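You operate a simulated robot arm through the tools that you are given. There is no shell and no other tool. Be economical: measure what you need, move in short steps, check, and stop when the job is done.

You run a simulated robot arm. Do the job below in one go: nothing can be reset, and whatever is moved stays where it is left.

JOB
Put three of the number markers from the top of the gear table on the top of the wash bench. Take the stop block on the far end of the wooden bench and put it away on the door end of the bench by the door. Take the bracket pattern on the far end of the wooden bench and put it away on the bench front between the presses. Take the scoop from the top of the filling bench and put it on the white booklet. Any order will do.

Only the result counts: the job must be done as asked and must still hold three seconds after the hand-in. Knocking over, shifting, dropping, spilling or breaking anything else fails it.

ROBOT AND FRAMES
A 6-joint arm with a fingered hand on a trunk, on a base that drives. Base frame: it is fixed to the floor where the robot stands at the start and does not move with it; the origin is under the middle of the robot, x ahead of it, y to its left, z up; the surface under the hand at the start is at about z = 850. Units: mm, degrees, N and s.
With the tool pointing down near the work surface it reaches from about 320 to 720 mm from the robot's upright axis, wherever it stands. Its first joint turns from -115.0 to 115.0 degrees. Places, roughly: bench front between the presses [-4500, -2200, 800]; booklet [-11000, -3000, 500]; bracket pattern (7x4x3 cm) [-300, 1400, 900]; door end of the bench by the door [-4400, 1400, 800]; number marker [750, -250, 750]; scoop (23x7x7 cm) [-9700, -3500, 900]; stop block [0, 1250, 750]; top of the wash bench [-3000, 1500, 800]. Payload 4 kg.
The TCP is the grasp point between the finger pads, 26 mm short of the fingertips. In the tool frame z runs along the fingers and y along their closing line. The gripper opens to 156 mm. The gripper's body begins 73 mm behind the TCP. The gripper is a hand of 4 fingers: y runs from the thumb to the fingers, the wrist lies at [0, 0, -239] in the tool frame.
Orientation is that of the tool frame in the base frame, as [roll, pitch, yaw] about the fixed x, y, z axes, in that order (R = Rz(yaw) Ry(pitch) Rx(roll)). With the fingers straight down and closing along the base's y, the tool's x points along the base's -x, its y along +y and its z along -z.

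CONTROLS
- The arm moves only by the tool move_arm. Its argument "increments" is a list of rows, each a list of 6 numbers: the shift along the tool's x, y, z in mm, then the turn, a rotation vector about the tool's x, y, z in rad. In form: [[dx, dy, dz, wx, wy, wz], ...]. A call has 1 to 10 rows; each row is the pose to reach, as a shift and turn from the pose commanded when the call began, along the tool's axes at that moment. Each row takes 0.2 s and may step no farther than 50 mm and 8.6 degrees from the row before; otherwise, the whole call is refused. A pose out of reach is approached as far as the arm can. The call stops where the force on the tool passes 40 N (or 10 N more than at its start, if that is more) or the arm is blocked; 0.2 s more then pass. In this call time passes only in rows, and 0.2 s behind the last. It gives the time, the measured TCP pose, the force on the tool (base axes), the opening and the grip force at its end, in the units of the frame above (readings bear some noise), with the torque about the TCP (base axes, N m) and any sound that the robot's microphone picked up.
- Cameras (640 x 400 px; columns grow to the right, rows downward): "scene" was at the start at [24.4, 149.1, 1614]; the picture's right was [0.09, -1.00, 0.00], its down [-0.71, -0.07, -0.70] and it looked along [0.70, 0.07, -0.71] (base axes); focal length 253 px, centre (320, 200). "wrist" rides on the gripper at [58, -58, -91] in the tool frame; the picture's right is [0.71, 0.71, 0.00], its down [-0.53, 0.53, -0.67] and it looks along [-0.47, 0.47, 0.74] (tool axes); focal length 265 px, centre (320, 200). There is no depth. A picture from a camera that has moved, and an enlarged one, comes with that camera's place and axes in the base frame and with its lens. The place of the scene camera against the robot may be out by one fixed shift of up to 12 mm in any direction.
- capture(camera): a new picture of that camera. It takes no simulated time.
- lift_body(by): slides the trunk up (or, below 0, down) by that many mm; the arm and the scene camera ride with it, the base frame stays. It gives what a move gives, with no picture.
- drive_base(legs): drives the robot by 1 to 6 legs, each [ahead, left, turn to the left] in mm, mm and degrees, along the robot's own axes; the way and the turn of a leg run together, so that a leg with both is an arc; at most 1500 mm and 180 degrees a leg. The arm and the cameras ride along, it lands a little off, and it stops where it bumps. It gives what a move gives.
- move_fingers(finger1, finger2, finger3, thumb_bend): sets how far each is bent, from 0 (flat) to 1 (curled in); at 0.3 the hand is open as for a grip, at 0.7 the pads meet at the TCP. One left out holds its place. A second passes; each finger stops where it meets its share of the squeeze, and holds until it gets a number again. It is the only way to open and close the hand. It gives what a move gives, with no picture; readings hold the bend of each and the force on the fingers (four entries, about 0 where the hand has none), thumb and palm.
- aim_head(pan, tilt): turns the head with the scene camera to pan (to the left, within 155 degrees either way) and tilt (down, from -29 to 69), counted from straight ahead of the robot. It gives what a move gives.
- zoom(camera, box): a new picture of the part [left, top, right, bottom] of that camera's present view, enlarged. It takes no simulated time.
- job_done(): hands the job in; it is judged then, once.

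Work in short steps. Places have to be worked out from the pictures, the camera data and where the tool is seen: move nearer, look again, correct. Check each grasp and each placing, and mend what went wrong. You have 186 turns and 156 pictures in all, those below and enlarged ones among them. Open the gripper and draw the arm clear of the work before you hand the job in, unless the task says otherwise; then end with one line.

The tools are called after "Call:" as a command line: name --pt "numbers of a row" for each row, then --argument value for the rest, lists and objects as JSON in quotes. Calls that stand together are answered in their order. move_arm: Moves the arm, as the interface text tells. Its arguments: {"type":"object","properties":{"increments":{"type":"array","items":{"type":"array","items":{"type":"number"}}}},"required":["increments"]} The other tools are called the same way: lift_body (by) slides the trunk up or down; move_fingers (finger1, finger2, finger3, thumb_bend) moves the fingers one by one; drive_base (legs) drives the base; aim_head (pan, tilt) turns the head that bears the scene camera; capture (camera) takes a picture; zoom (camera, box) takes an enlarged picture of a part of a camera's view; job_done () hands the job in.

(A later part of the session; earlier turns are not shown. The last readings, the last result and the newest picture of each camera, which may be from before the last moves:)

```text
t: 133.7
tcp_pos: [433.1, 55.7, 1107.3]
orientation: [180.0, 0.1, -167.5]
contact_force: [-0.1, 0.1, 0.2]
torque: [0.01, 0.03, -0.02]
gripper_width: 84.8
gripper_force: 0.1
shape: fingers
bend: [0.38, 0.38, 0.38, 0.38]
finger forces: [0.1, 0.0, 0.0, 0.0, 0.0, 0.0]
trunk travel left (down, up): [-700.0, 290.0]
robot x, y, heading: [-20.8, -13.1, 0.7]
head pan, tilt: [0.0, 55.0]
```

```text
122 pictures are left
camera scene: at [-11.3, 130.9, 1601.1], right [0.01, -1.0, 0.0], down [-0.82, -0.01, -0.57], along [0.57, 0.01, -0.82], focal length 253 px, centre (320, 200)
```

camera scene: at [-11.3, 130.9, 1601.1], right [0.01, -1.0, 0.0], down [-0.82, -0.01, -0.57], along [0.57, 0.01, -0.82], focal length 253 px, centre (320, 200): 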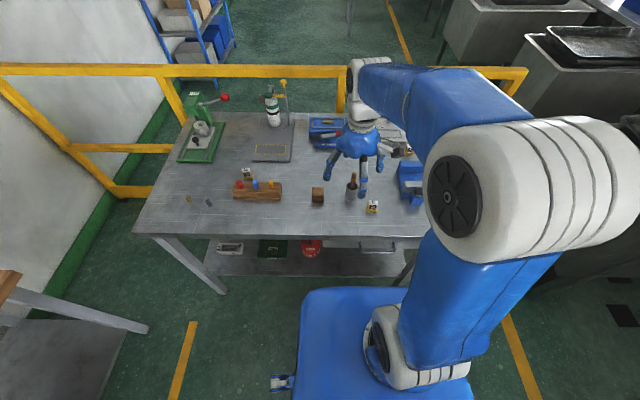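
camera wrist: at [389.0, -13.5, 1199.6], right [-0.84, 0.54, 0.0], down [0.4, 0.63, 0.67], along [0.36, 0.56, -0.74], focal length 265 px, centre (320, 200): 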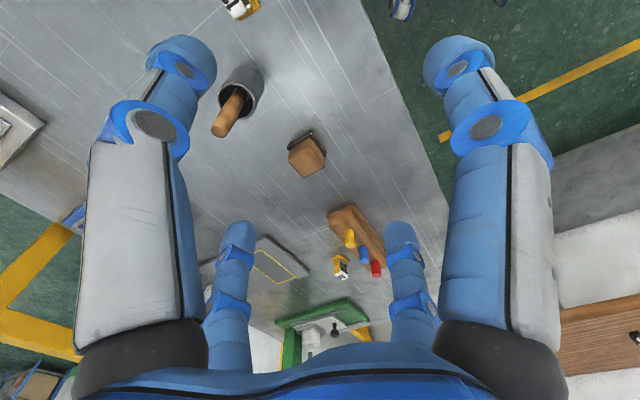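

The current yaw (+12.5°) puts the cup midway between two digits, so I'll keep it. I'll move above marker 12 at about (473,-37), descend partway, and check.

Call:
move_arm --pt "-9 -45 0 0 0 0" --pt "-19 -92 0 0 0 0" --pt "-19 -99 40 0 0 0" --pt "-19 -99 80 0 0 0"

Call:
capture --camera "wrist"

Call:
zoom --camera "wrist" --box '[200, 20, 440, 170]'

```text
t: 134.7
tcp_pos: [474.2, -37.2, 1026.7]
orientation: [-180.0, 0.0, -167.6]
contact_force: [0.4, 0.2, 0.1]
torque: [0.0, 0.06, 0.03]
gripper_width: 84.6
gripper_force: 0.0
shape: fingers
bend: [0.38, 0.38, 0.38, 0.38]
finger forces: [0.0, 0.1, 0.1, 0.0, 0.0, 0.1]
trunk travel left (down, up): [-700.0, 290.0]
robot x, y, heading: [-28.1, -7.2, 0.5]
head pan, tilt: [0.0, 55.0]
```

```text
121 pictures are left
camera wrist: at [429.5, -106.7, 1119.4], right [-0.84, 0.54, 0.0], down [0.4, 0.63, 0.67], along [0.36, 0.56, -0.74], focal length 265 px, centre (320, 200)
```

wrist: 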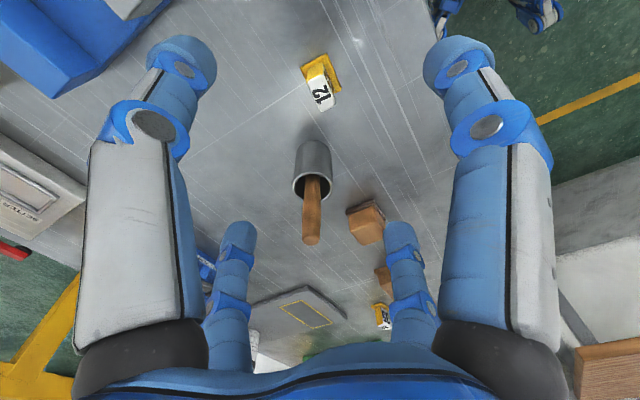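

```text
2.67 times, centred on (320, 95) of wrist
camera zoom: at [429.5, -106.7, 1119.4], right [-0.84, 0.54, 0.0], down [0.4, 0.63, 0.67], along [0.36, 0.56, -0.74], focal length 708 px, centre (320, 480)
```

zoom: 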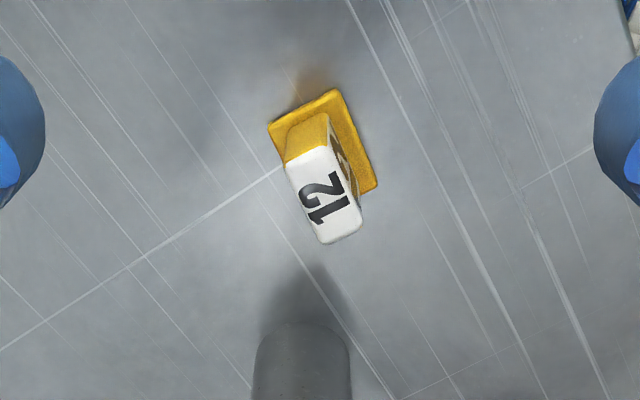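

The corners put marker 12 at (473,-38), turned -6°. The cup is at about (517,18), diagonally between two digits. I'll rotate 6° for clearance, narrow the claw slightly, and descend.

Call:
move_fingers --finger1 0.41 --finger2 0.41 --finger3 0.41 --thumb_bend 0.41

Call:
move_arm --pt "1 0 20 0 0 0.11" --pt "1 0 60 0 0 0.11" --pt "1 0 90 0 0 0.11"

Call:
capture --camera "wrist"

Call:
zoom --camera "scene" --box '[280, 110, 440, 230]'

```text
t: 135.7
tcp_pos: [471.9, -37.2, 1029.2]
orientation: [-180.0, 0.0, -167.6]
contact_force: [-1.3, -0.1, 0.9]
torque: [0.01, 0.0, -0.02]
gripper_width: 77.0
gripper_force: 0.0
shape: fingers
bend: [0.41, 0.41, 0.41, 0.41]
finger forces: [0.0, 0.1, 0.1, 0.0, 0.0, 0.0]
trunk travel left (down, up): [-700.0, 290.0]
robot x, y, heading: [-23.5, -10.7, 0.6]
head pan, tilt: [0.0, 55.0]
```

```text
t: 136.5
tcp_pos: [471.9, -36.6, 936.9]
orientation: [180.0, 0.0, -173.9]
contact_force: [0.2, -0.3, 0.4]
torque: [0.0, 0.03, 0.0]
gripper_width: 77.3
gripper_force: 0.0
shape: fingers
bend: [0.41, 0.41, 0.41, 0.41]
finger forces: [0.1, 0.0, 0.0, 0.0, 0.0, 0.0]
trunk travel left (down, up): [-700.0, 290.0]
robot x, y, heading: [-25.6, -10.5, 0.6]
head pan, tilt: [0.0, 55.0]
```

```text
119 pictures are left
camera wrist: at [420.2, -100.5, 1029.4], right [-0.78, 0.63, 0.0], down [0.47, 0.58, 0.67], along [0.42, 0.52, -0.74], focal length 265 px, centre (320, 200)
```

wrist: 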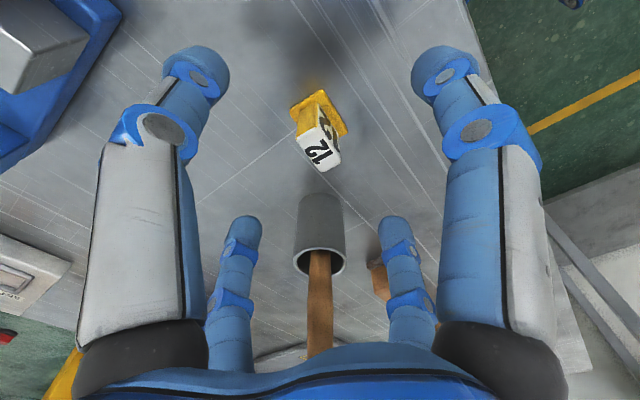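

```text
3.33 times, centred on (360, 170) of scene
camera zoom: at [-10.5, 130.6, 1601.2], right [0.01, -1.0, 0.0], down [-0.82, -0.01, -0.57], along [0.57, 0.01, -0.82], focal length 843 px, centre (187, 300)
```

zoom: 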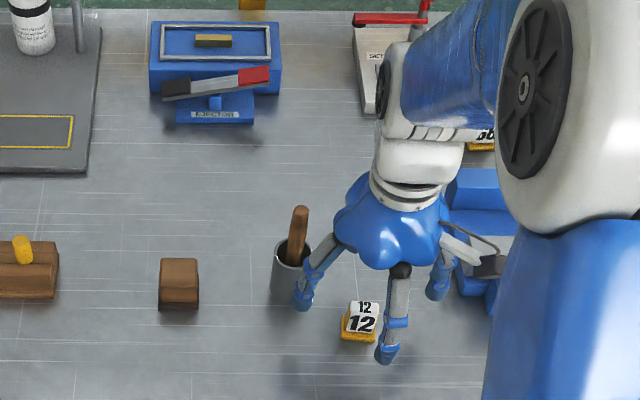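

The handle tip is 93 mm from the hand axis, against about 50 mm for the palm, and the cup sits between the digits. I'll continue down.

Call:
move_arm --pt "0 0 20 0 0 0" --pt "0 0 38 0 0 0" --pt "0 0 52 0 0 0"

Call:
capture --camera "wrist"

Call:
zoom --camera "scene" --box '[300, 140, 420, 230]'

```text
t: 137.3
tcp_pos: [472.7, -37.7, 885.1]
orientation: [179.9, 0.0, -173.9]
contact_force: [-0.3, 0.9, 0.1]
torque: [0.0, 0.03, -0.01]
gripper_width: 77.0
gripper_force: 0.1
shape: fingers
bend: [0.41, 0.41, 0.41, 0.41]
finger forces: [0.0, 0.0, 0.2, 0.0, 0.1, 0.0]
trunk travel left (down, up): [-700.0, 290.0]
robot x, y, heading: [-24.4, -13.1, 0.5]
head pan, tilt: [0.0, 55.0]
```

```text
117 pictures are left
camera wrist: at [421.4, -101.3, 977.0], right [-0.78, 0.63, 0.0], down [0.47, 0.58, 0.67], along [0.42, 0.52, -0.74], focal length 265 px, centre (320, 200)
```

wrist: 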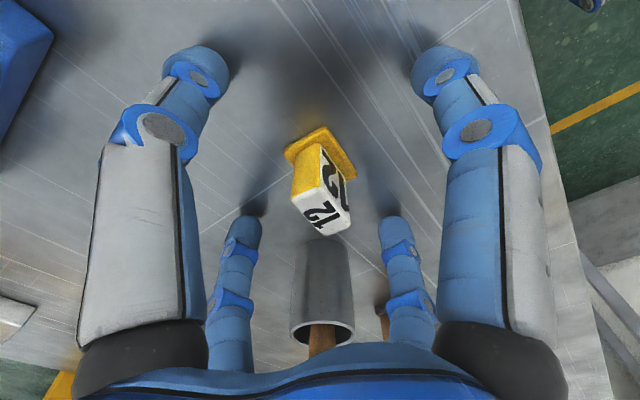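

```text
4.44 times, centred on (360, 185) of scene
camera zoom: at [-9.8, 130.6, 1601.1], right [0.01, -1.0, 0.0], down [-0.82, -0.01, -0.57], along [0.57, 0.01, -0.82], focal length 1124 px, centre (142, 267)
```

zoom: 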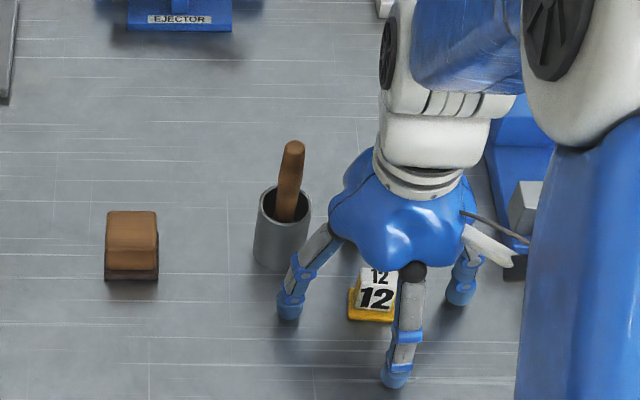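

All clear. I'll close the digits.

Call:
move_fingers --finger1 0.65 --finger2 0.65 --finger3 0.65 --thumb_bend 0.65

Call:
move_fingers --finger1 0.75 --finger2 0.75 --finger3 0.75 --thumb_bend 0.75

Call:
capture --camera "wrist"

```text
t: 138.3
tcp_pos: [472.2, -37.8, 886.6]
orientation: [180.0, 0.0, -174.0]
contact_force: [-0.4, 0.3, -0.1]
torque: [-0.01, 0.03, -0.01]
gripper_width: 12.4
gripper_force: 3.1
shape: fingers
bend: [0.65, 0.62, 0.65, 0.64]
finger forces: [0.1, 2.5, 0.1, 0.0, 2.5, 0.0]
trunk travel left (down, up): [-700.0, 290.0]
robot x, y, heading: [-25.3, -11.6, 0.5]
head pan, tilt: [0.0, 55.0]
```

```text
t: 139.3
tcp_pos: [473.1, -37.5, 886.0]
orientation: [-180.0, 0.1, -173.9]
contact_force: [0.8, -0.5, 3.3]
torque: [0.06, -0.1, -0.04]
gripper_width: 6.9
gripper_force: 19.6
shape: fingers
bend: [0.66, 0.62, 0.66, 0.67]
finger forces: [7.4, 10.6, 7.6, 0.1, 13.9, 0.1]
trunk travel left (down, up): [-700.0, 290.0]
robot x, y, heading: [-22.6, -11.1, 0.5]
head pan, tilt: [0.0, 55.0]
```

```text
115 pictures are left
camera wrist: at [420.5, -101.3, 977.7], right [-0.78, 0.63, 0.0], down [0.47, 0.58, 0.67], along [0.42, 0.52, -0.74], focal length 265 px, centre (320, 200)
```

wrist: 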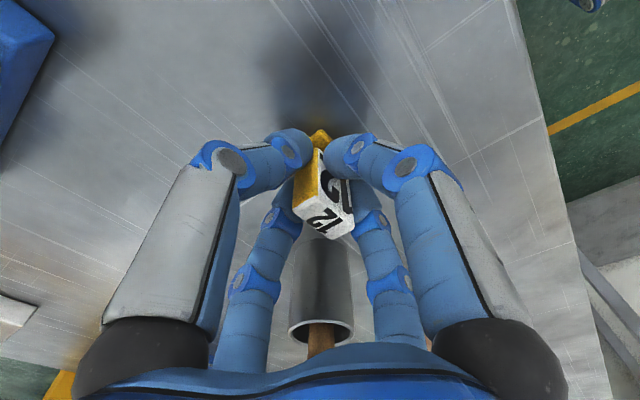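

It's gripped at 20 N. I'll lift straight up and drive back to the wash bench so the hand ends near (-2800,1270).

Call:
move_arm --pt "0 0 -40 0 0 0" --pt "0 0 -85 0 0 0" --pt "0 0 -130 0 0 0" --pt "0 0 -175 0 0 0" --pt "0 0 -220 0 0 0"

Call:
drive_base --legs '[[-800, 0, 0], [-1480, 340, 0], [0, 0, 89.5], [0, 525, 0], [430, 0, 0]]'

Call:
aim_head --pan 0 --tilt 60

Call:
capture --camera "scene"

Call:
capture --camera "wrist"

```text
t: 140.5
tcp_pos: [470.9, -37.1, 1105.1]
orientation: [180.0, 0.0, -173.9]
contact_force: [0.2, -0.5, 0.0]
torque: [-0.02, -0.01, -0.03]
gripper_width: 6.8
gripper_force: 19.1
shape: fingers
bend: [0.66, 0.61, 0.66, 0.67]
finger forces: [7.4, 10.2, 6.9, 0.1, 13.0, 0.0]
trunk travel left (down, up): [-700.0, 290.0]
robot x, y, heading: [-26.6, -8.6, 0.6]
head pan, tilt: [0.0, 55.0]
```

```text
refused: leg 2 is longer than a leg can be; nothing moved
```

```text
t: 141.1
tcp_pos: [472.9, -36.0, 1103.4]
orientation: [-180.0, 0.0, -174.0]
contact_force: [-0.6, 0.5, -0.1]
torque: [0.0, 0.04, -0.01]
gripper_width: 6.8
gripper_force: 19.1
shape: fingers
bend: [0.66, 0.61, 0.66, 0.67]
finger forces: [7.4, 10.2, 7.0, 0.1, 13.0, 0.0]
trunk travel left (down, up): [-700.0, 290.0]
robot x, y, heading: [-26.5, -11.6, 0.8]
head pan, tilt: [0.0, 60.0]
```

```text
114 pictures are left
camera scene: at [-16.0, 130.6, 1595.1], right [0.01, -1.0, 0.0], down [-0.87, -0.01, -0.5], along [0.5, 0.01, -0.87], focal length 253 px, centre (320, 200)
```

scene: 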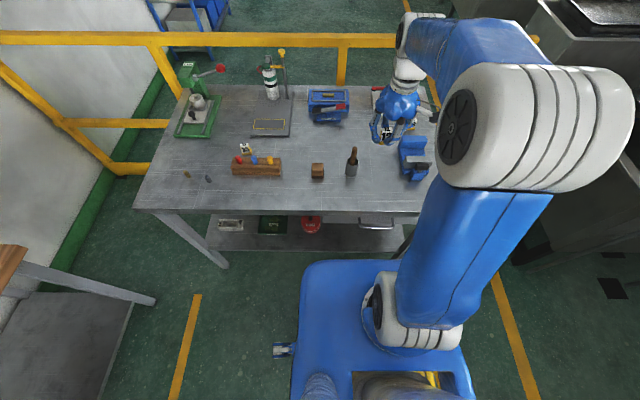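

```text
113 pictures are left
camera wrist: at [420.9, -100.3, 1195.3], right [-0.78, 0.63, 0.0], down [0.47, 0.58, 0.67], along [0.42, 0.52, -0.74], focal length 265 px, centre (320, 200)
```

wrist: 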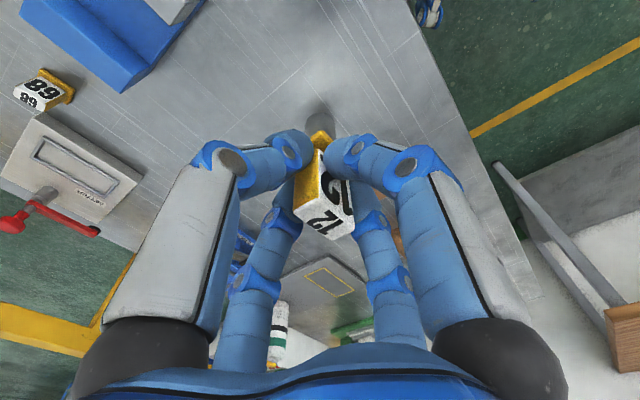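

The leg was slightly too long, so I'll resend with legal legs.

Call:
drive_base --legs '[[-850, 0, 0], [-1425, 340, 0], [0, 0, 89.5], [0, 525, 0], [430, 0, 0]]'

Call:
capture --camera "scene"

Call:
capture --camera "wrist"

```text
t: 149.5
tcp_pos: [-235.9, -68.4, 1102.2]
orientation: [179.5, 0.0, -176.0]
contact_force: [-0.6, -0.7, -0.3]
torque: [0.03, -0.06, -0.02]
gripper_width: 6.5
gripper_force: 18.8
shape: fingers
bend: [0.66, 0.61, 0.66, 0.67]
finger forces: [7.7, 9.5, 6.7, 0.1, 13.2, 0.0]
trunk travel left (down, up): [-700.0, 290.0]
robot x, y, heading: [-715.6, -9.8, 0.0]
head pan, tilt: [0.0, 60.0]
stopped in leg 1: the robot was blocked; the commanded pose is now the measured one
```

```text
112 pictures are left
camera scene: at [-704.6, 129.0, 1594.8], right [0.0, -1.0, 0.0], down [-0.87, 0.0, -0.5], along [0.5, 0.0, -0.87], focal length 253 px, centre (320, 200)
```

scene: 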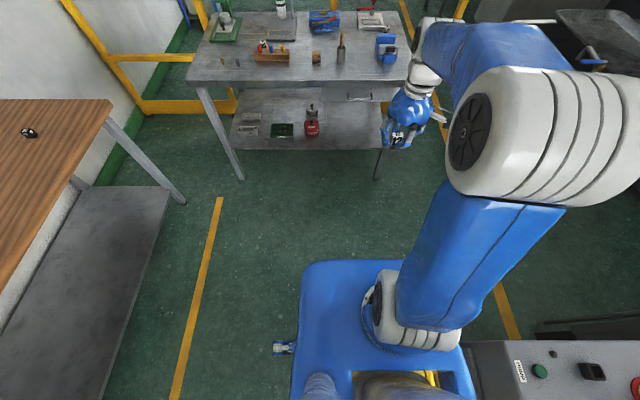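

```text
111 pictures are left
camera wrist: at [-289.3, -132.0, 1194.0], right [-0.75, 0.66, 0.01], down [0.49, 0.56, 0.67], along [0.44, 0.51, -0.74], focal length 265 px, centre (320, 200)
```

wrist: 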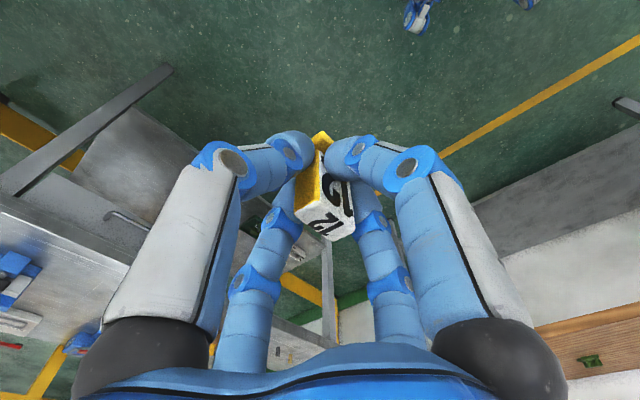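

I bumped the cabinet on the right side (it's right next to the base). I'll nudge forward, strafe well left, and continue.

Call:
drive_base --legs '[[50, 40, 0], [0, 260, 0]]'

Call:
aim_head --pan -120 --tilt 45

Call:
capture --camera "scene"

```text
t: 150.2
tcp_pos: [-237.0, -64.2, 1105.5]
orientation: [179.8, 0.3, -176.0]
contact_force: [-0.4, 0.6, 0.3]
torque: [-0.05, -0.02, -0.03]
gripper_width: 6.2
gripper_force: 18.7
shape: fingers
bend: [0.66, 0.61, 0.66, 0.67]
finger forces: [7.7, 9.7, 6.9, 0.0, 13.2, 0.0]
trunk travel left (down, up): [-700.0, 290.0]
robot x, y, heading: [-711.7, -6.8, -0.1]
head pan, tilt: [0.0, 60.0]
stopped in leg 1: the robot was blocked; the commanded pose is now the measured one
```

```text
t: 152.2
tcp_pos: [-232.4, -64.1, 1102.0]
orientation: [179.9, -0.1, -176.1]
contact_force: [0.3, 0.0, -0.1]
torque: [0.02, 0.02, 0.03]
gripper_width: 6.4
gripper_force: 18.3
shape: fingers
bend: [0.66, 0.61, 0.66, 0.67]
finger forces: [7.6, 9.7, 6.8, 0.0, 13.3, 0.1]
trunk travel left (down, up): [-700.0, 290.0]
robot x, y, heading: [-709.9, -6.8, -0.1]
head pan, tilt: [-120.0, 45.0]
```

```text
110 pictures are left
camera scene: at [-808.9, 63.9, 1614.6], right [-0.87, 0.5, 0.0], down [0.35, 0.61, -0.71], along [-0.35, -0.61, -0.71], focal length 253 px, centre (320, 200)
```

scene: 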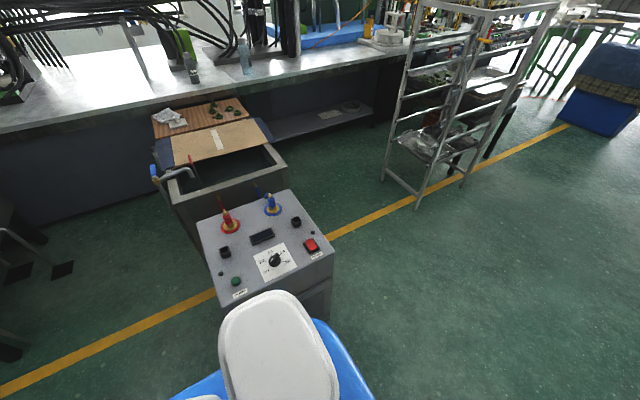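

Still reported as blocked at the cabinet corner. I'll try a pure sideways move to the left.

Call:
drive_base --legs '[[0, 60, 0]]'

Call:
capture --camera "scene"

```text
t: 153.6
tcp_pos: [-232.2, -3.2, 1102.0]
orientation: [180.0, -0.1, -176.0]
contact_force: [0.5, 0.1, -0.1]
torque: [-0.01, 0.02, 0.02]
gripper_width: 6.5
gripper_force: 18.3
shape: fingers
bend: [0.66, 0.61, 0.66, 0.67]
finger forces: [7.6, 9.6, 6.8, 0.0, 13.2, 0.0]
trunk travel left (down, up): [-700.0, 290.0]
robot x, y, heading: [-709.4, 56.8, -0.1]
head pan, tilt: [-120.0, 45.0]
```

```text
109 pictures are left
camera scene: at [-809.5, 129.9, 1614.4], right [-0.86, 0.5, 0.0], down [0.35, 0.61, -0.71], along [-0.36, -0.61, -0.71], focal length 253 px, centre (320, 200)
```

scene: 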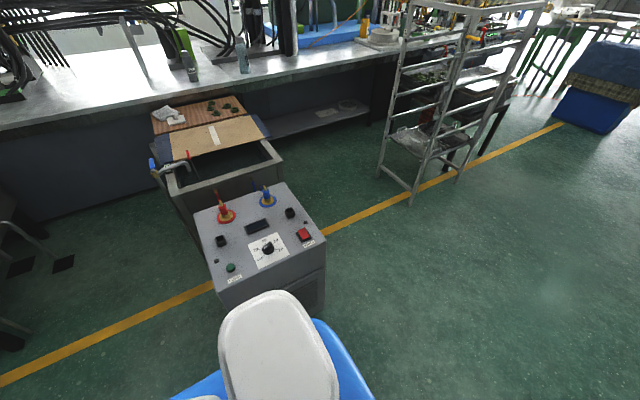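

I'm free again. From now on I'll keep well to the left (y above 250) when passing the cabinet, and continue to the wash bench.

Call:
drive_base --legs '[[0, 200, 0], [-1490, 0, 0], [0, 0, 90], [0, 660, 0], [505, 0, 0]]'

Call:
aim_head --pan 0 --tilt 60

Call:
capture --camera "scene"

Call:
capture --camera "wrist"

```text
t: 200.2
tcp_pos: [-2779.3, 1257.9, 1102.9]
orientation: [179.8, -0.2, -86.3]
contact_force: [-0.3, 0.6, -1.5]
torque: [-0.01, 0.01, 0.0]
gripper_width: 5.8
gripper_force: 18.7
shape: fingers
bend: [0.72, 0.61, 0.66, 0.68]
finger forces: [7.1, 10.1, 7.3, 0.0, 12.6, 0.0]
trunk travel left (down, up): [-700.0, 290.0]
robot x, y, heading: [-2838.7, 778.0, 89.8]
head pan, tilt: [-120.0, 45.0]
```

```text
t: 202.2
tcp_pos: [-2778.2, 1256.7, 1103.1]
orientation: [179.7, -0.2, -86.3]
contact_force: [0.1, -0.6, -0.7]
torque: [-0.01, -0.02, 0.02]
gripper_width: 5.7
gripper_force: 18.8
shape: fingers
bend: [0.72, 0.61, 0.66, 0.68]
finger forces: [7.2, 10.1, 7.4, 0.0, 12.4, 0.0]
trunk travel left (down, up): [-700.0, 290.0]
robot x, y, heading: [-2840.8, 781.9, 89.8]
head pan, tilt: [0.0, 60.0]
```

```text
108 pictures are left
camera scene: at [-2989.3, 776.7, 1595.1], right [1.0, -0.01, 0.0], down [-0.01, -0.87, -0.5], along [0.0, 0.5, -0.87], focal length 253 px, centre (320, 200)
```

scene: 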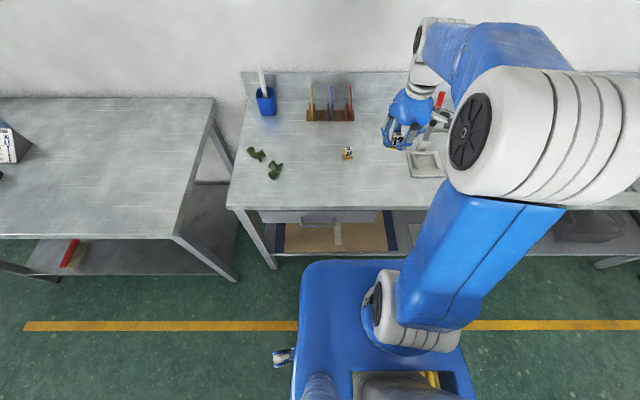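

```text
107 pictures are left
camera wrist: at [-2716.3, 1203.0, 1194.8], right [-0.66, -0.75, 0.0], down [-0.56, 0.49, 0.67], along [-0.51, 0.44, -0.74], focal length 265 px, centre (320, 200)
```

wrist: 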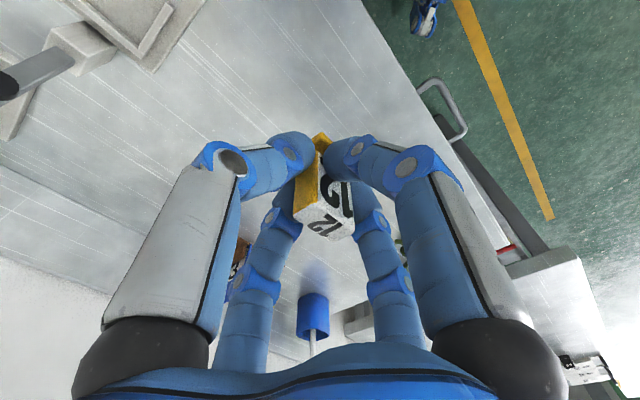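

The hand is at (-2778,1257). I'll shift 40 mm left, away from the gauge plate, and lower.

Call:
move_arm --pt "-4 20 30 0 0 0" --pt "-7 42 60 0 0 0" --pt "-7 42 105 0 0 0" --pt "-7 42 150 0 0 0" --pt "-7 42 190 0 0 0" --pt "-7 42 208 0 0 0"

Call:
capture --camera "wrist"

Call:
move_arm --pt "0 0 3 0 0 0" --pt "0 0 6 0 0 0" --pt "0 0 9 0 0 0"

```text
t: 203.6
tcp_pos: [-2820.3, 1261.1, 894.1]
orientation: [179.8, -0.1, -86.3]
contact_force: [-0.7, 0.5, -0.9]
torque: [0.01, -0.03, 0.0]
gripper_width: 5.5
gripper_force: 18.1
shape: fingers
bend: [0.72, 0.61, 0.66, 0.68]
finger forces: [6.9, 10.1, 7.4, 0.0, 12.3, 0.0]
trunk travel left (down, up): [-700.0, 290.0]
robot x, y, heading: [-2840.0, 780.0, 89.8]
head pan, tilt: [0.0, 60.0]
```

```text
106 pictures are left
camera wrist: at [-2759.7, 1206.0, 986.0], right [-0.66, -0.75, 0.0], down [-0.56, 0.49, 0.67], along [-0.51, 0.44, -0.74], focal length 265 px, centre (320, 200)
```

wrist: 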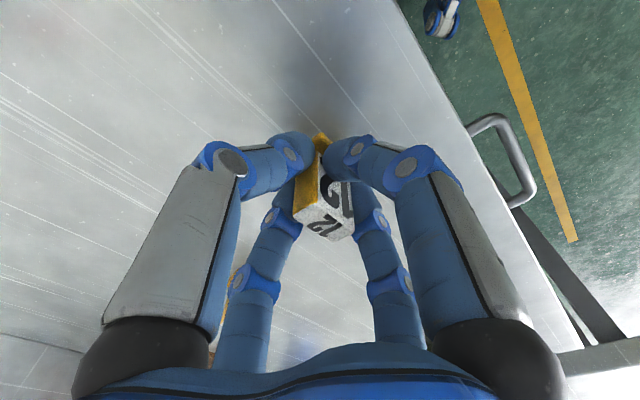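

```text
t: 204.4
tcp_pos: [-2821.2, 1261.0, 886.0]
orientation: [179.8, 0.0, -86.3]
contact_force: [0.9, -0.5, 2.9]
torque: [0.02, 0.07, 0.01]
gripper_width: 5.7
gripper_force: 19.8
shape: fingers
bend: [0.72, 0.61, 0.66, 0.68]
finger forces: [7.9, 10.0, 9.2, 0.1, 12.8, 0.0]
trunk travel left (down, up): [-700.0, 290.0]
robot x, y, heading: [-2838.5, 779.1, 89.6]
head pan, tilt: [0.0, 60.0]
```

Contact begins at z 886. I'll press 2 mm more, then release in stages.

Call:
move_arm --pt "0 0 2 0 0 0"

Call:
move_fingers --finger1 0.55 --finger2 0.55 --finger3 0.55 --thumb_bend 0.55

Call:
move_fingers --finger1 0.39 --finger2 0.39 --finger3 0.39 --thumb_bend 0.39

Call:
capture --camera "wrist"

```text
t: 204.8
tcp_pos: [-2821.4, 1260.7, 884.4]
orientation: [179.8, 0.0, -86.3]
contact_force: [0.8, -1.4, 8.4]
torque: [0.08, 0.13, 0.0]
gripper_width: 6.1
gripper_force: 24.1
shape: fingers
bend: [0.72, 0.61, 0.66, 0.67]
finger forces: [8.1, 11.5, 13.5, 0.1, 14.0, 0.0]
trunk travel left (down, up): [-700.0, 290.0]
robot x, y, heading: [-2842.0, 778.7, 89.8]
head pan, tilt: [0.0, 60.0]
```

```text
t: 205.8
tcp_pos: [-2822.0, 1260.7, 884.2]
orientation: [179.8, -0.1, -86.2]
contact_force: [-1.1, -0.5, 6.2]
torque: [0.02, 0.02, -0.01]
gripper_width: 34.5
gripper_force: 2.9
shape: fingers
bend: [0.56, 0.55, 0.56, 0.56]
finger forces: [1.7, 0.7, 1.7, 0.1, 2.1, 0.1]
trunk travel left (down, up): [-700.0, 290.0]
robot x, y, heading: [-2840.7, 779.7, 89.6]
head pan, tilt: [0.0, 60.0]
```

```text
t: 206.8
tcp_pos: [-2822.4, 1261.0, 884.4]
orientation: [179.7, -0.2, -86.3]
contact_force: [-0.4, 0.0, -0.2]
torque: [0.0, 0.01, 0.0]
gripper_width: 81.4
gripper_force: 0.1
shape: fingers
bend: [0.39, 0.39, 0.39, 0.39]
finger forces: [0.0, 0.0, 0.0, 0.0, 0.0, 0.0]
trunk travel left (down, up): [-700.0, 290.0]
robot x, y, heading: [-2844.3, 776.0, 89.6]
head pan, tilt: [0.0, 60.0]
```

```text
105 pictures are left
camera wrist: at [-2759.7, 1206.5, 975.9], right [-0.66, -0.75, 0.0], down [-0.56, 0.49, 0.67], along [-0.51, 0.44, -0.74], focal length 265 px, centre (320, 200)
```

wrist: 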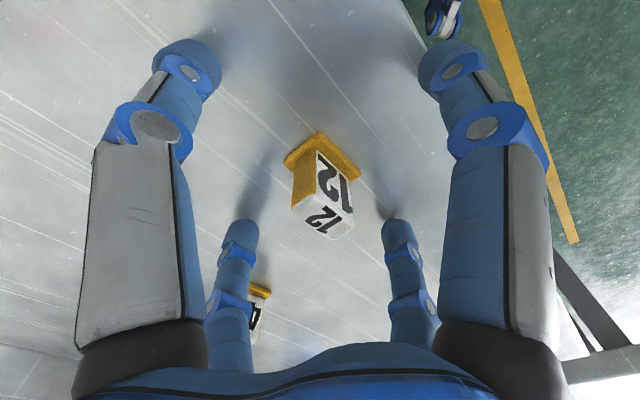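

Marker 12 is set down. I'll lift, drive back to the gear table (staying at y of 100 or more), and check markers 35 and 66.

Call:
move_arm --pt "0 0 -45 0 0 0" --pt "0 0 -90 0 0 0" --pt "0 0 -135 0 0 0" --pt "0 0 -180 0 0 0" --pt "0 0 -225 0 0 0"

Call:
capture --camera "wrist"

Call:
drive_base --legs '[[-420, 0, 0], [0, 0, -89.6], [1480, 0, 0], [1370, -230, 0]]'

Call:
aim_head --pan 10 --tilt 50

Call:
capture --camera "scene"

Call:
capture --camera "wrist"

```text
t: 208.0
tcp_pos: [-2821.4, 1261.8, 1111.3]
orientation: [179.8, 0.0, -86.3]
contact_force: [0.0, -0.5, -0.2]
torque: [0.0, 0.01, -0.01]
gripper_width: 81.8
gripper_force: 0.1
shape: fingers
bend: [0.39, 0.39, 0.39, 0.39]
finger forces: [0.0, 0.0, 0.0, 0.0, 0.0, 0.1]
trunk travel left (down, up): [-700.0, 290.0]
robot x, y, heading: [-2836.6, 779.3, 89.6]
head pan, tilt: [0.0, 60.0]
```

```text
104 pictures are left
camera wrist: at [-2759.8, 1206.9, 1202.1], right [-0.66, -0.75, 0.0], down [-0.56, 0.49, 0.67], along [-0.51, 0.44, -0.74], focal length 265 px, centre (320, 200)
```

wrist: 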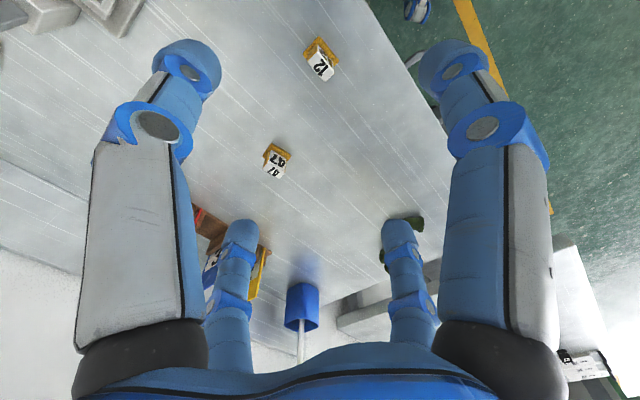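

```text
t: 259.9
tcp_pos: [526.0, 121.4, 1109.0]
orientation: [179.8, -0.1, -176.2]
contact_force: [1.4, -0.5, 0.1]
torque: [-0.02, 0.0, -0.01]
gripper_width: 82.0
gripper_force: 0.1
shape: fingers
bend: [0.39, 0.39, 0.39, 0.39]
finger forces: [0.0, 0.1, 0.1, 0.1, 0.0, 0.0]
trunk travel left (down, up): [-700.0, 290.0]
robot x, y, heading: [42.8, 140.6, -0.1]
head pan, tilt: [0.0, 60.0]
```

```text
t: 260.6
tcp_pos: [527.2, 121.4, 1110.6]
orientation: [179.8, -0.1, -176.1]
contact_force: [0.2, 0.1, 0.6]
torque: [-0.01, -0.04, -0.01]
gripper_width: 81.9
gripper_force: 0.0
shape: fingers
bend: [0.39, 0.39, 0.39, 0.39]
finger forces: [0.0, 0.0, 0.0, 0.0, 0.0, 0.0]
trunk travel left (down, up): [-700.0, 290.0]
robot x, y, heading: [44.0, 141.9, -0.3]
head pan, tilt: [10.0, 50.0]
```

```text
103 pictures are left
camera scene: at [63.2, 294.8, 1607.6], right [0.17, -0.99, 0.0], down [-0.76, -0.13, -0.64], along [0.63, 0.11, -0.77], focal length 253 px, centre (320, 200)
```

scene: 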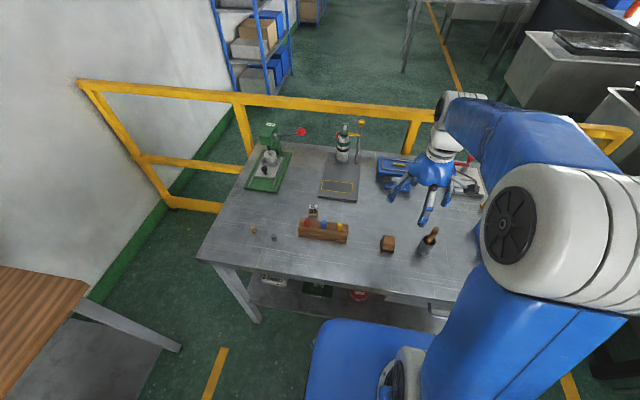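

```text
102 pictures are left
camera wrist: at [473.5, 58.9, 1201.3], right [-0.75, 0.66, 0.0], down [0.49, 0.56, 0.67], along [0.44, 0.51, -0.74], focal length 265 px, centre (320, 200)
```

wrist: 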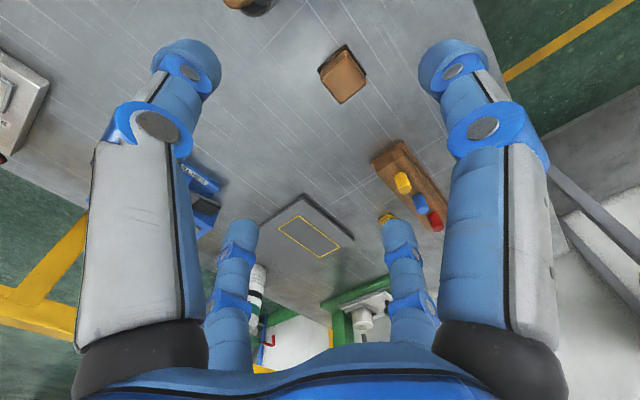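

I'll zoom in on marker 35 and the rack to judge the clearance.

Call:
zoom --camera "scene" --box '[270, 190, 366, 250]'

```text
6.67 times, centred on (318, 220) of scene
camera zoom: at [63.2, 294.8, 1607.6], right [0.17, -0.99, 0.0], down [-0.76, -0.13, -0.64], along [0.63, 0.11, -0.77], focal length 1686 px, centre (333, 67)
```

zoom: 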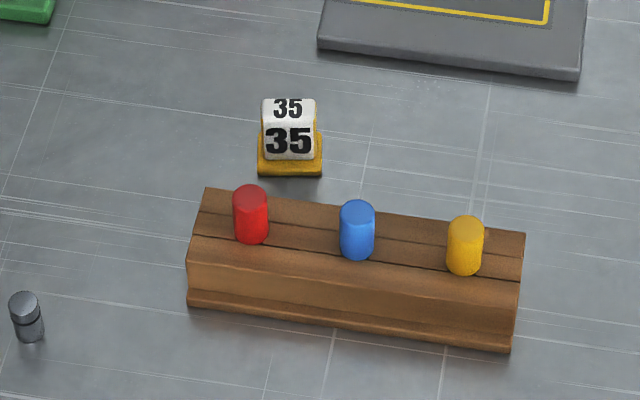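

Marker 35 is at about (607,420), with the rack's back edge about 50 mm in front of it. If I turn the hand +18°, finger 1 passes between the red and blue plugs. I'll hover there and measure more precisely.

Call:
move_arm --pt "-13 41 0 0 0 0" --pt "-27 82 0 0 0 0" --pt "-41 124 0 0 0 -0.1" --pt "-54 165 0 0 0 -0.2" --pt "-68 206 0 0 0 -0.245" --pt "-81 248 0 0 0 -0.245" --pt "-95 289 0 0 0 -0.245" --pt "-95 289 45 0 0 -0.245" --pt "-95 289 75 0 0 -0.245"

Call:
capture --camera "wrist"

Call:
zoom --camera "wrist" --box '[210, 20, 430, 180]'

```text
t: 262.6
tcp_pos: [602.5, 418.8, 1033.8]
orientation: [179.7, 0.0, -162.2]
contact_force: [0.3, -0.1, -1.0]
torque: [-0.03, 0.04, -0.02]
gripper_width: 82.0
gripper_force: 0.0
shape: fingers
bend: [0.39, 0.39, 0.39, 0.39]
finger forces: [0.1, 0.0, 0.0, 0.1, 0.1, 0.1]
trunk travel left (down, up): [-700.0, 290.0]
robot x, y, heading: [41.0, 143.3, -0.4]
head pan, tilt: [10.0, 50.0]
```

```text
100 pictures are left
camera wrist: at [565.0, 344.7, 1126.4], right [-0.89, 0.46, 0.0], down [0.34, 0.66, 0.67], along [0.3, 0.6, -0.74], focal length 265 px, centre (320, 200)
```

wrist: 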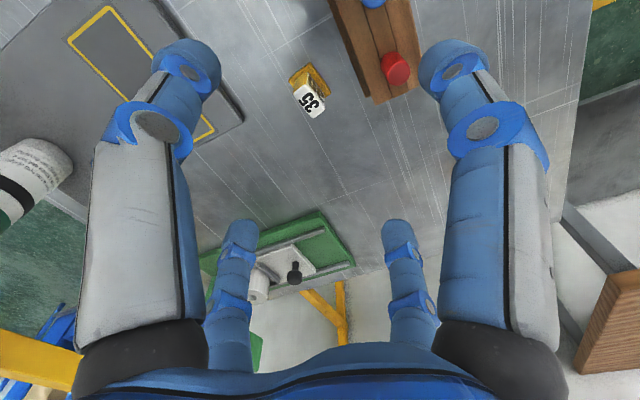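

```text
2.50 times, centred on (320, 100) of wrist
camera zoom: at [565.0, 344.7, 1126.4], right [-0.89, 0.46, 0.0], down [0.34, 0.66, 0.67], along [0.3, 0.6, -0.74], focal length 664 px, centre (320, 450)
```

zoom: 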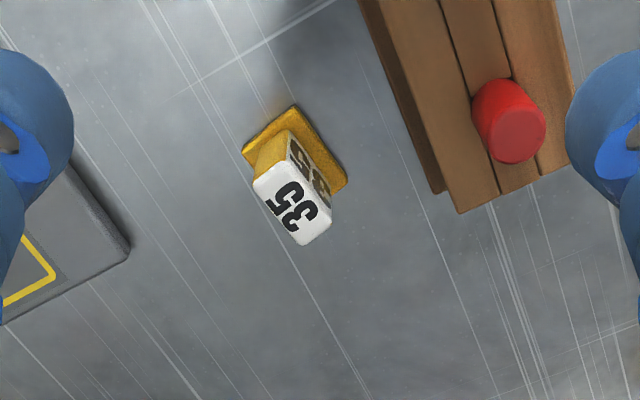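

Refined: marker 35 at (614,423), rack edge at x≈568, red plug at (539,429), blue plug at (543,379). I'll aim the hand at (623,423) so finger 1 stays clear of the plugs, narrow the claw to 0.45, and descend in stages.

Call:
move_fingers --finger1 0.46 --finger2 0.43 --finger3 0.43 --thumb_bend 0.43

Call:
move_arm --pt "-20.8 -2.3 20 0 0 0" --pt "-20.8 -2.3 60 0 0 0" --pt "-20.8 -2.3 98 0 0 0"

Call:
capture --camera "wrist"

Call:
zoom --camera "scene" --box '[260, 170, 380, 250]'

```text
t: 263.6
tcp_pos: [600.6, 415.8, 1035.6]
orientation: [179.7, 0.0, -162.2]
contact_force: [-0.9, -0.3, 0.7]
torque: [-0.01, 0.02, 0.01]
gripper_width: 66.8
gripper_force: 0.1
shape: fingers
bend: [0.46, 0.43, 0.43, 0.43]
finger forces: [0.0, 0.0, 0.0, 0.1, 0.1, 0.0]
trunk travel left (down, up): [-700.0, 290.0]
robot x, y, heading: [43.9, 138.6, -0.3]
head pan, tilt: [10.0, 50.0]
```

```text
t: 264.4
tcp_pos: [623.8, 422.6, 935.9]
orientation: [179.8, -0.1, -162.1]
contact_force: [0.5, 0.5, -0.5]
torque: [0.05, 0.01, 0.0]
gripper_width: 67.2
gripper_force: 0.0
shape: fingers
bend: [0.46, 0.43, 0.43, 0.43]
finger forces: [0.0, 0.1, 0.0, 0.1, 0.0, 0.0]
trunk travel left (down, up): [-700.0, 290.0]
robot x, y, heading: [44.2, 138.5, -0.1]
head pan, tilt: [10.0, 50.0]
```

```text
98 pictures are left
camera wrist: at [586.9, 347.9, 1027.8], right [-0.89, 0.46, 0.0], down [0.34, 0.66, 0.67], along [0.3, 0.6, -0.74], focal length 265 px, centre (320, 200)
```

wrist: 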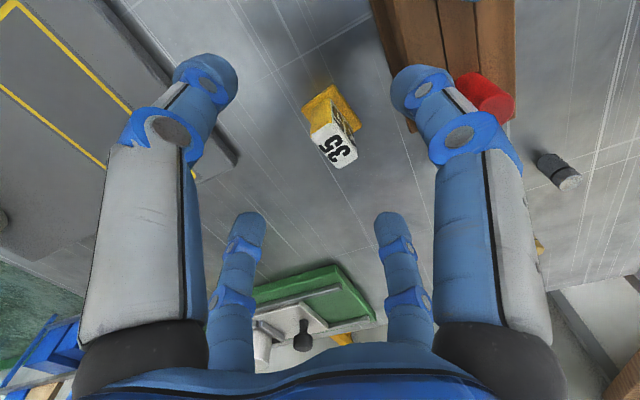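

```text
5.00 times, centred on (320, 210) of scene
camera zoom: at [65.9, 296.1, 1607.5], right [0.17, -0.99, 0.0], down [-0.76, -0.13, -0.64], along [0.63, 0.11, -0.77], focal length 1265 px, centre (320, 150)
```

zoom: 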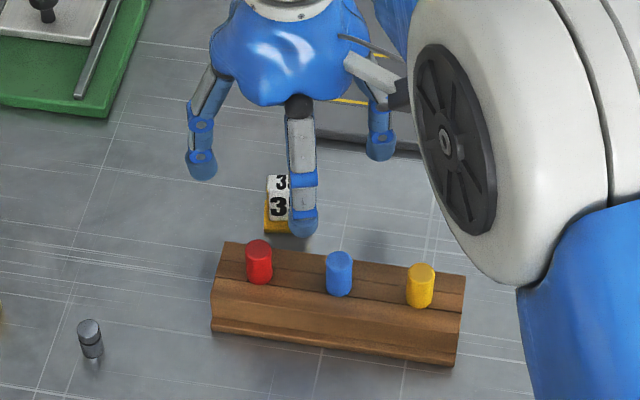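

Finger 1 is lined up with the gap between the plugs and just behind the rack. I'll lower carefully.

Call:
move_arm --pt "0 0 12 0 0 0" --pt "0 0 24 0 0 0"

Call:
zoom --camera "scene" --box '[260, 170, 380, 250]'

Call:
capture --camera "wrist"

```text
t: 265.0
tcp_pos: [622.8, 420.3, 914.1]
orientation: [179.7, 0.0, -162.3]
contact_force: [0.9, -1.1, 0.5]
torque: [0.0, -0.04, 0.01]
gripper_width: 65.7
gripper_force: 0.3
shape: fingers
bend: [0.47, 0.43, 0.43, 0.43]
finger forces: [0.8, 0.0, 0.1, 0.1, 0.0, 0.0]
trunk travel left (down, up): [-700.0, 290.0]
robot x, y, heading: [44.2, 141.8, -0.2]
head pan, tilt: [10.0, 50.0]
```

```text
5.00 times, centred on (320, 210) of scene
camera zoom: at [62.1, 294.7, 1607.7], right [0.17, -0.99, 0.0], down [-0.75, -0.13, -0.64], along [0.63, 0.11, -0.77], focal length 1265 px, centre (320, 150)
```

zoom: 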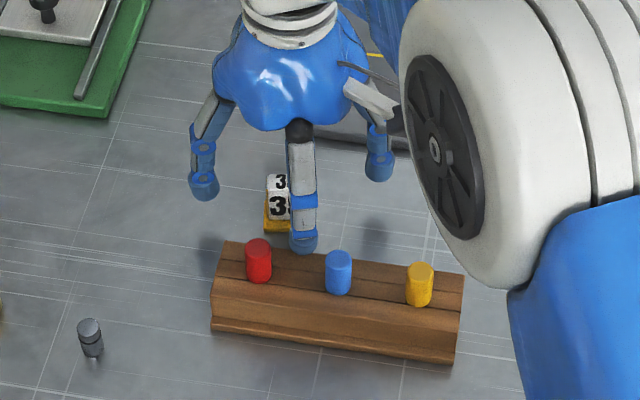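

```text
95 pictures are left
camera wrist: at [585.1, 347.1, 1005.3], right [-0.89, 0.46, 0.0], down [0.34, 0.66, 0.67], along [0.3, 0.6, -0.74], focal length 265 px, centre (320, 200)
```

wrist: 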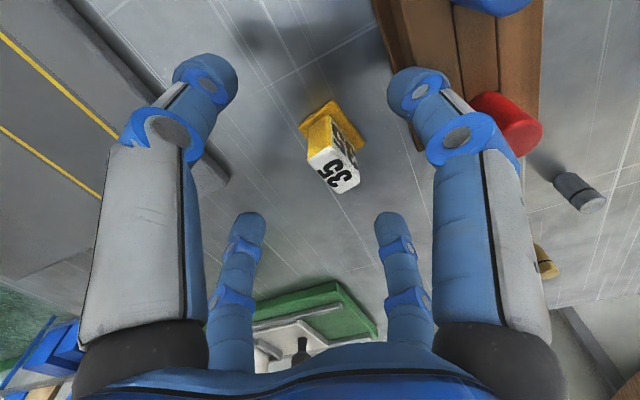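

Finger 1 reads a light touch (0.8 N), so its tip is brushing the rack's top edge. I'll rise 15 mm, curl finger 1 a bit more, and check the rack hasn't moved.

Call:
move_arm --pt "0 0 -10 0 0 0" --pt "0 0 -15 0 0 0"

Call:
move_fingers --finger1 0.51

Call:
capture --camera "wrist"

Call:
zoom --camera "scene" --box '[260, 170, 380, 250]'

```text
t: 265.6
tcp_pos: [621.6, 421.9, 928.1]
orientation: [179.6, 0.0, -162.2]
contact_force: [-0.3, 0.1, 0.0]
torque: [0.02, -0.01, 0.0]
gripper_width: 66.4
gripper_force: 0.1
shape: fingers
bend: [0.46, 0.43, 0.43, 0.43]
finger forces: [0.0, 0.0, 0.1, 0.0, 0.0, 0.0]
trunk travel left (down, up): [-700.0, 290.0]
robot x, y, heading: [40.6, 140.3, -0.2]
head pan, tilt: [10.0, 50.0]
```

```text
t: 266.6
tcp_pos: [622.8, 420.5, 928.4]
orientation: [179.7, 0.1, -162.1]
contact_force: [-0.2, 0.2, 0.5]
torque: [0.01, 0.0, 0.0]
gripper_width: 60.5
gripper_force: 0.2
shape: fingers
bend: [0.51, 0.43, 0.43, 0.43]
finger forces: [0.0, 0.0, 0.1, 0.0, 0.1, 0.1]
trunk travel left (down, up): [-700.0, 290.0]
robot x, y, heading: [44.4, 138.6, -0.4]
head pan, tilt: [10.0, 50.0]
```

```text
94 pictures are left
camera wrist: at [585.5, 347.4, 1020.2], right [-0.89, 0.46, 0.0], down [0.34, 0.66, 0.67], along [0.3, 0.6, -0.74], focal length 265 px, centre (320, 200)
```

wrist: 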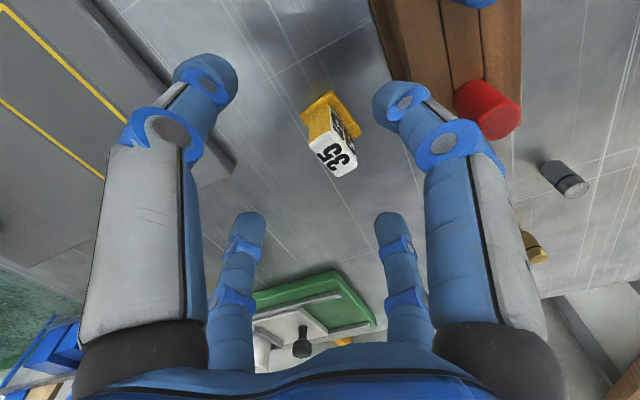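

```text
5.00 times, centred on (320, 210) of scene
camera zoom: at [63.3, 295.2, 1607.6], right [0.17, -0.99, 0.0], down [-0.76, -0.13, -0.64], along [0.63, 0.11, -0.77], focal length 1265 px, centre (320, 150)
```

zoom: 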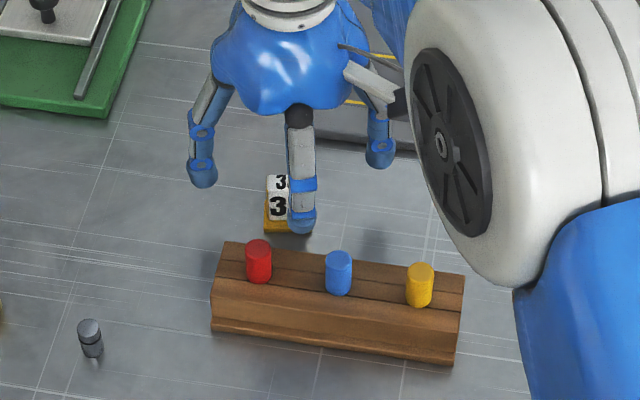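

The rack is unmoved, and finger 1's outer surface should now clear the rack by about 7 mm. I'll shift 4 mm away and go down in small steps.

Call:
move_arm --pt "-4 0 8 0 0 0" --pt "-4 0 16 0 0 0" --pt "-4 0 24 0 0 0"

Call:
zoom --camera "wrist" --box '[290, 40, 530, 190]'

```text
t: 267.4
tcp_pos: [627.7, 421.8, 904.8]
orientation: [179.8, 0.0, -162.2]
contact_force: [0.5, 0.7, -0.2]
torque: [0.02, 0.01, 0.03]
gripper_width: 60.6
gripper_force: 0.0
shape: fingers
bend: [0.51, 0.43, 0.43, 0.43]
finger forces: [0.0, 0.1, 0.0, 0.0, 0.0, 0.1]
trunk travel left (down, up): [-700.0, 290.0]
robot x, y, heading: [42.0, 139.8, -0.5]
head pan, tilt: [10.0, 50.0]
```

```text
2.67 times, centred on (410, 115) of wrist
camera zoom: at [589.9, 348.9, 995.9], right [-0.89, 0.46, 0.0], down [0.34, 0.66, 0.67], along [0.3, 0.6, -0.74], focal length 708 px, centre (80, 427)
```

zoom: 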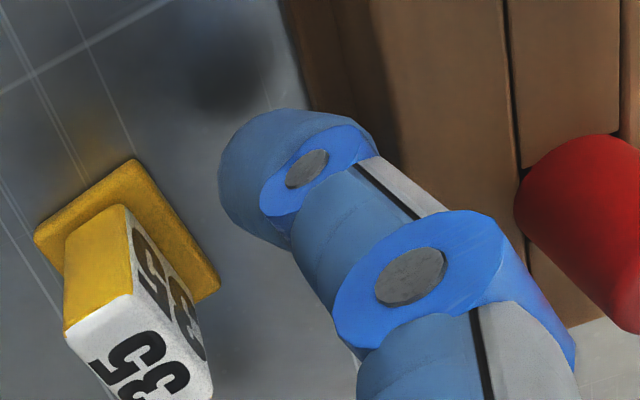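

No contact, and gaps to both the rack and the red plug are visible. I'll lower the last 16 mm.

Call:
move_arm --pt "0 0 8 0 0 0" --pt "0 0 17 0 0 0"

Call:
capture --camera "wrist"

```text
t: 268.0
tcp_pos: [626.5, 422.2, 887.1]
orientation: [179.7, 0.1, -162.2]
contact_force: [0.5, 0.1, -0.2]
torque: [-0.03, 0.0, 0.01]
gripper_width: 60.6
gripper_force: 0.0
shape: fingers
bend: [0.51, 0.43, 0.43, 0.43]
finger forces: [0.0, 0.0, 0.0, 0.0, 0.1, 0.0]
trunk travel left (down, up): [-700.0, 290.0]
robot x, y, heading: [40.0, 138.5, -0.1]
head pan, tilt: [10.0, 50.0]
```

```text
91 pictures are left
camera wrist: at [589.8, 348.9, 979.4], right [-0.89, 0.46, 0.0], down [0.34, 0.66, 0.67], along [0.3, 0.6, -0.74], focal length 265 px, centre (320, 200)
```

wrist: 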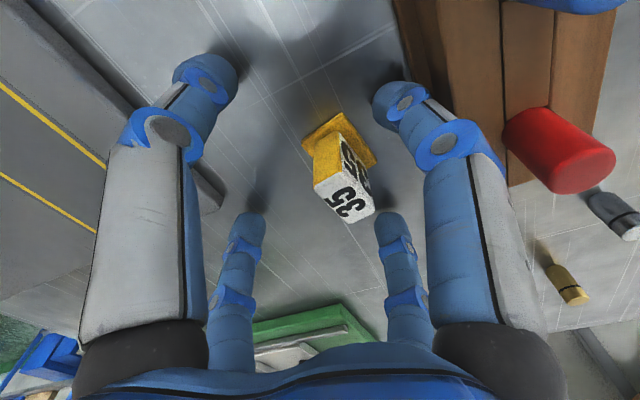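

The position is clear on all sides. I'll close, with finger 1 leading to centre the marker away from the rack.

Call:
move_fingers --finger1 0.62 --finger2 0.56 --finger3 0.56 --thumb_bend 0.56

Call:
move_fingers --finger1 0.66 --finger2 0.66 --finger3 0.66 --thumb_bend 0.66

Call:
move_fingers --finger1 0.75 --finger2 0.75 --finger3 0.75 --thumb_bend 0.75

Call:
capture --camera "wrist"

```text
t: 269.0
tcp_pos: [626.6, 422.5, 888.6]
orientation: [179.7, 0.0, -162.2]
contact_force: [-0.1, 0.1, 0.3]
torque: [0.02, 0.0, 0.02]
gripper_width: 27.0
gripper_force: 0.0
shape: fingers
bend: [0.62, 0.56, 0.56, 0.56]
finger forces: [0.1, 0.0, 0.0, 0.0, 0.0, 0.0]
trunk travel left (down, up): [-700.0, 290.0]
robot x, y, heading: [40.6, 142.1, -0.2]
head pan, tilt: [10.0, 50.0]
```

```text
t: 270.0
tcp_pos: [626.8, 422.3, 886.6]
orientation: [179.7, 0.0, -162.2]
contact_force: [0.5, 0.3, 0.8]
torque: [0.0, 0.0, 0.0]
gripper_width: 11.0
gripper_force: 3.3
shape: fingers
bend: [0.66, 0.62, 0.66, 0.64]
finger forces: [0.1, 3.3, 0.1, 0.1, 3.2, 0.1]
trunk travel left (down, up): [-700.0, 290.0]
robot x, y, heading: [45.3, 142.2, -0.2]
head pan, tilt: [10.0, 50.0]
```

```text
t: 271.0
tcp_pos: [627.7, 422.8, 887.8]
orientation: [179.7, 0.0, -162.2]
contact_force: [0.9, 0.5, 0.3]
torque: [0.02, -0.03, -0.02]
gripper_width: 7.9
gripper_force: 19.1
shape: fingers
bend: [0.66, 0.62, 0.66, 0.67]
finger forces: [7.2, 10.1, 7.4, 0.0, 13.7, 0.0]
trunk travel left (down, up): [-700.0, 290.0]
robot x, y, heading: [38.8, 141.4, -0.4]
head pan, tilt: [10.0, 50.0]
```

```text
90 pictures are left
camera wrist: at [589.8, 348.9, 979.4], right [-0.89, 0.46, 0.0], down [0.34, 0.66, 0.67], along [0.3, 0.6, -0.74], focal length 265 px, centre (320, 200)
```

wrist: 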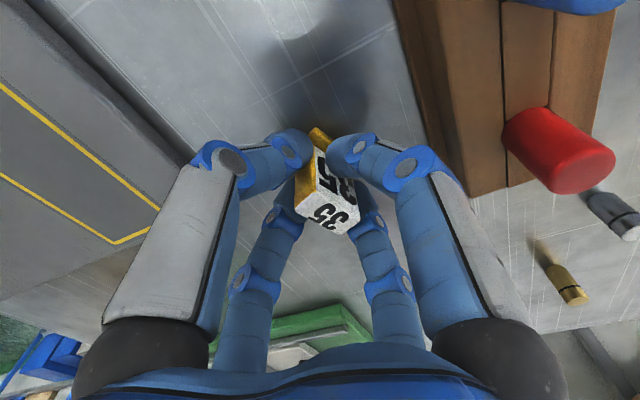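

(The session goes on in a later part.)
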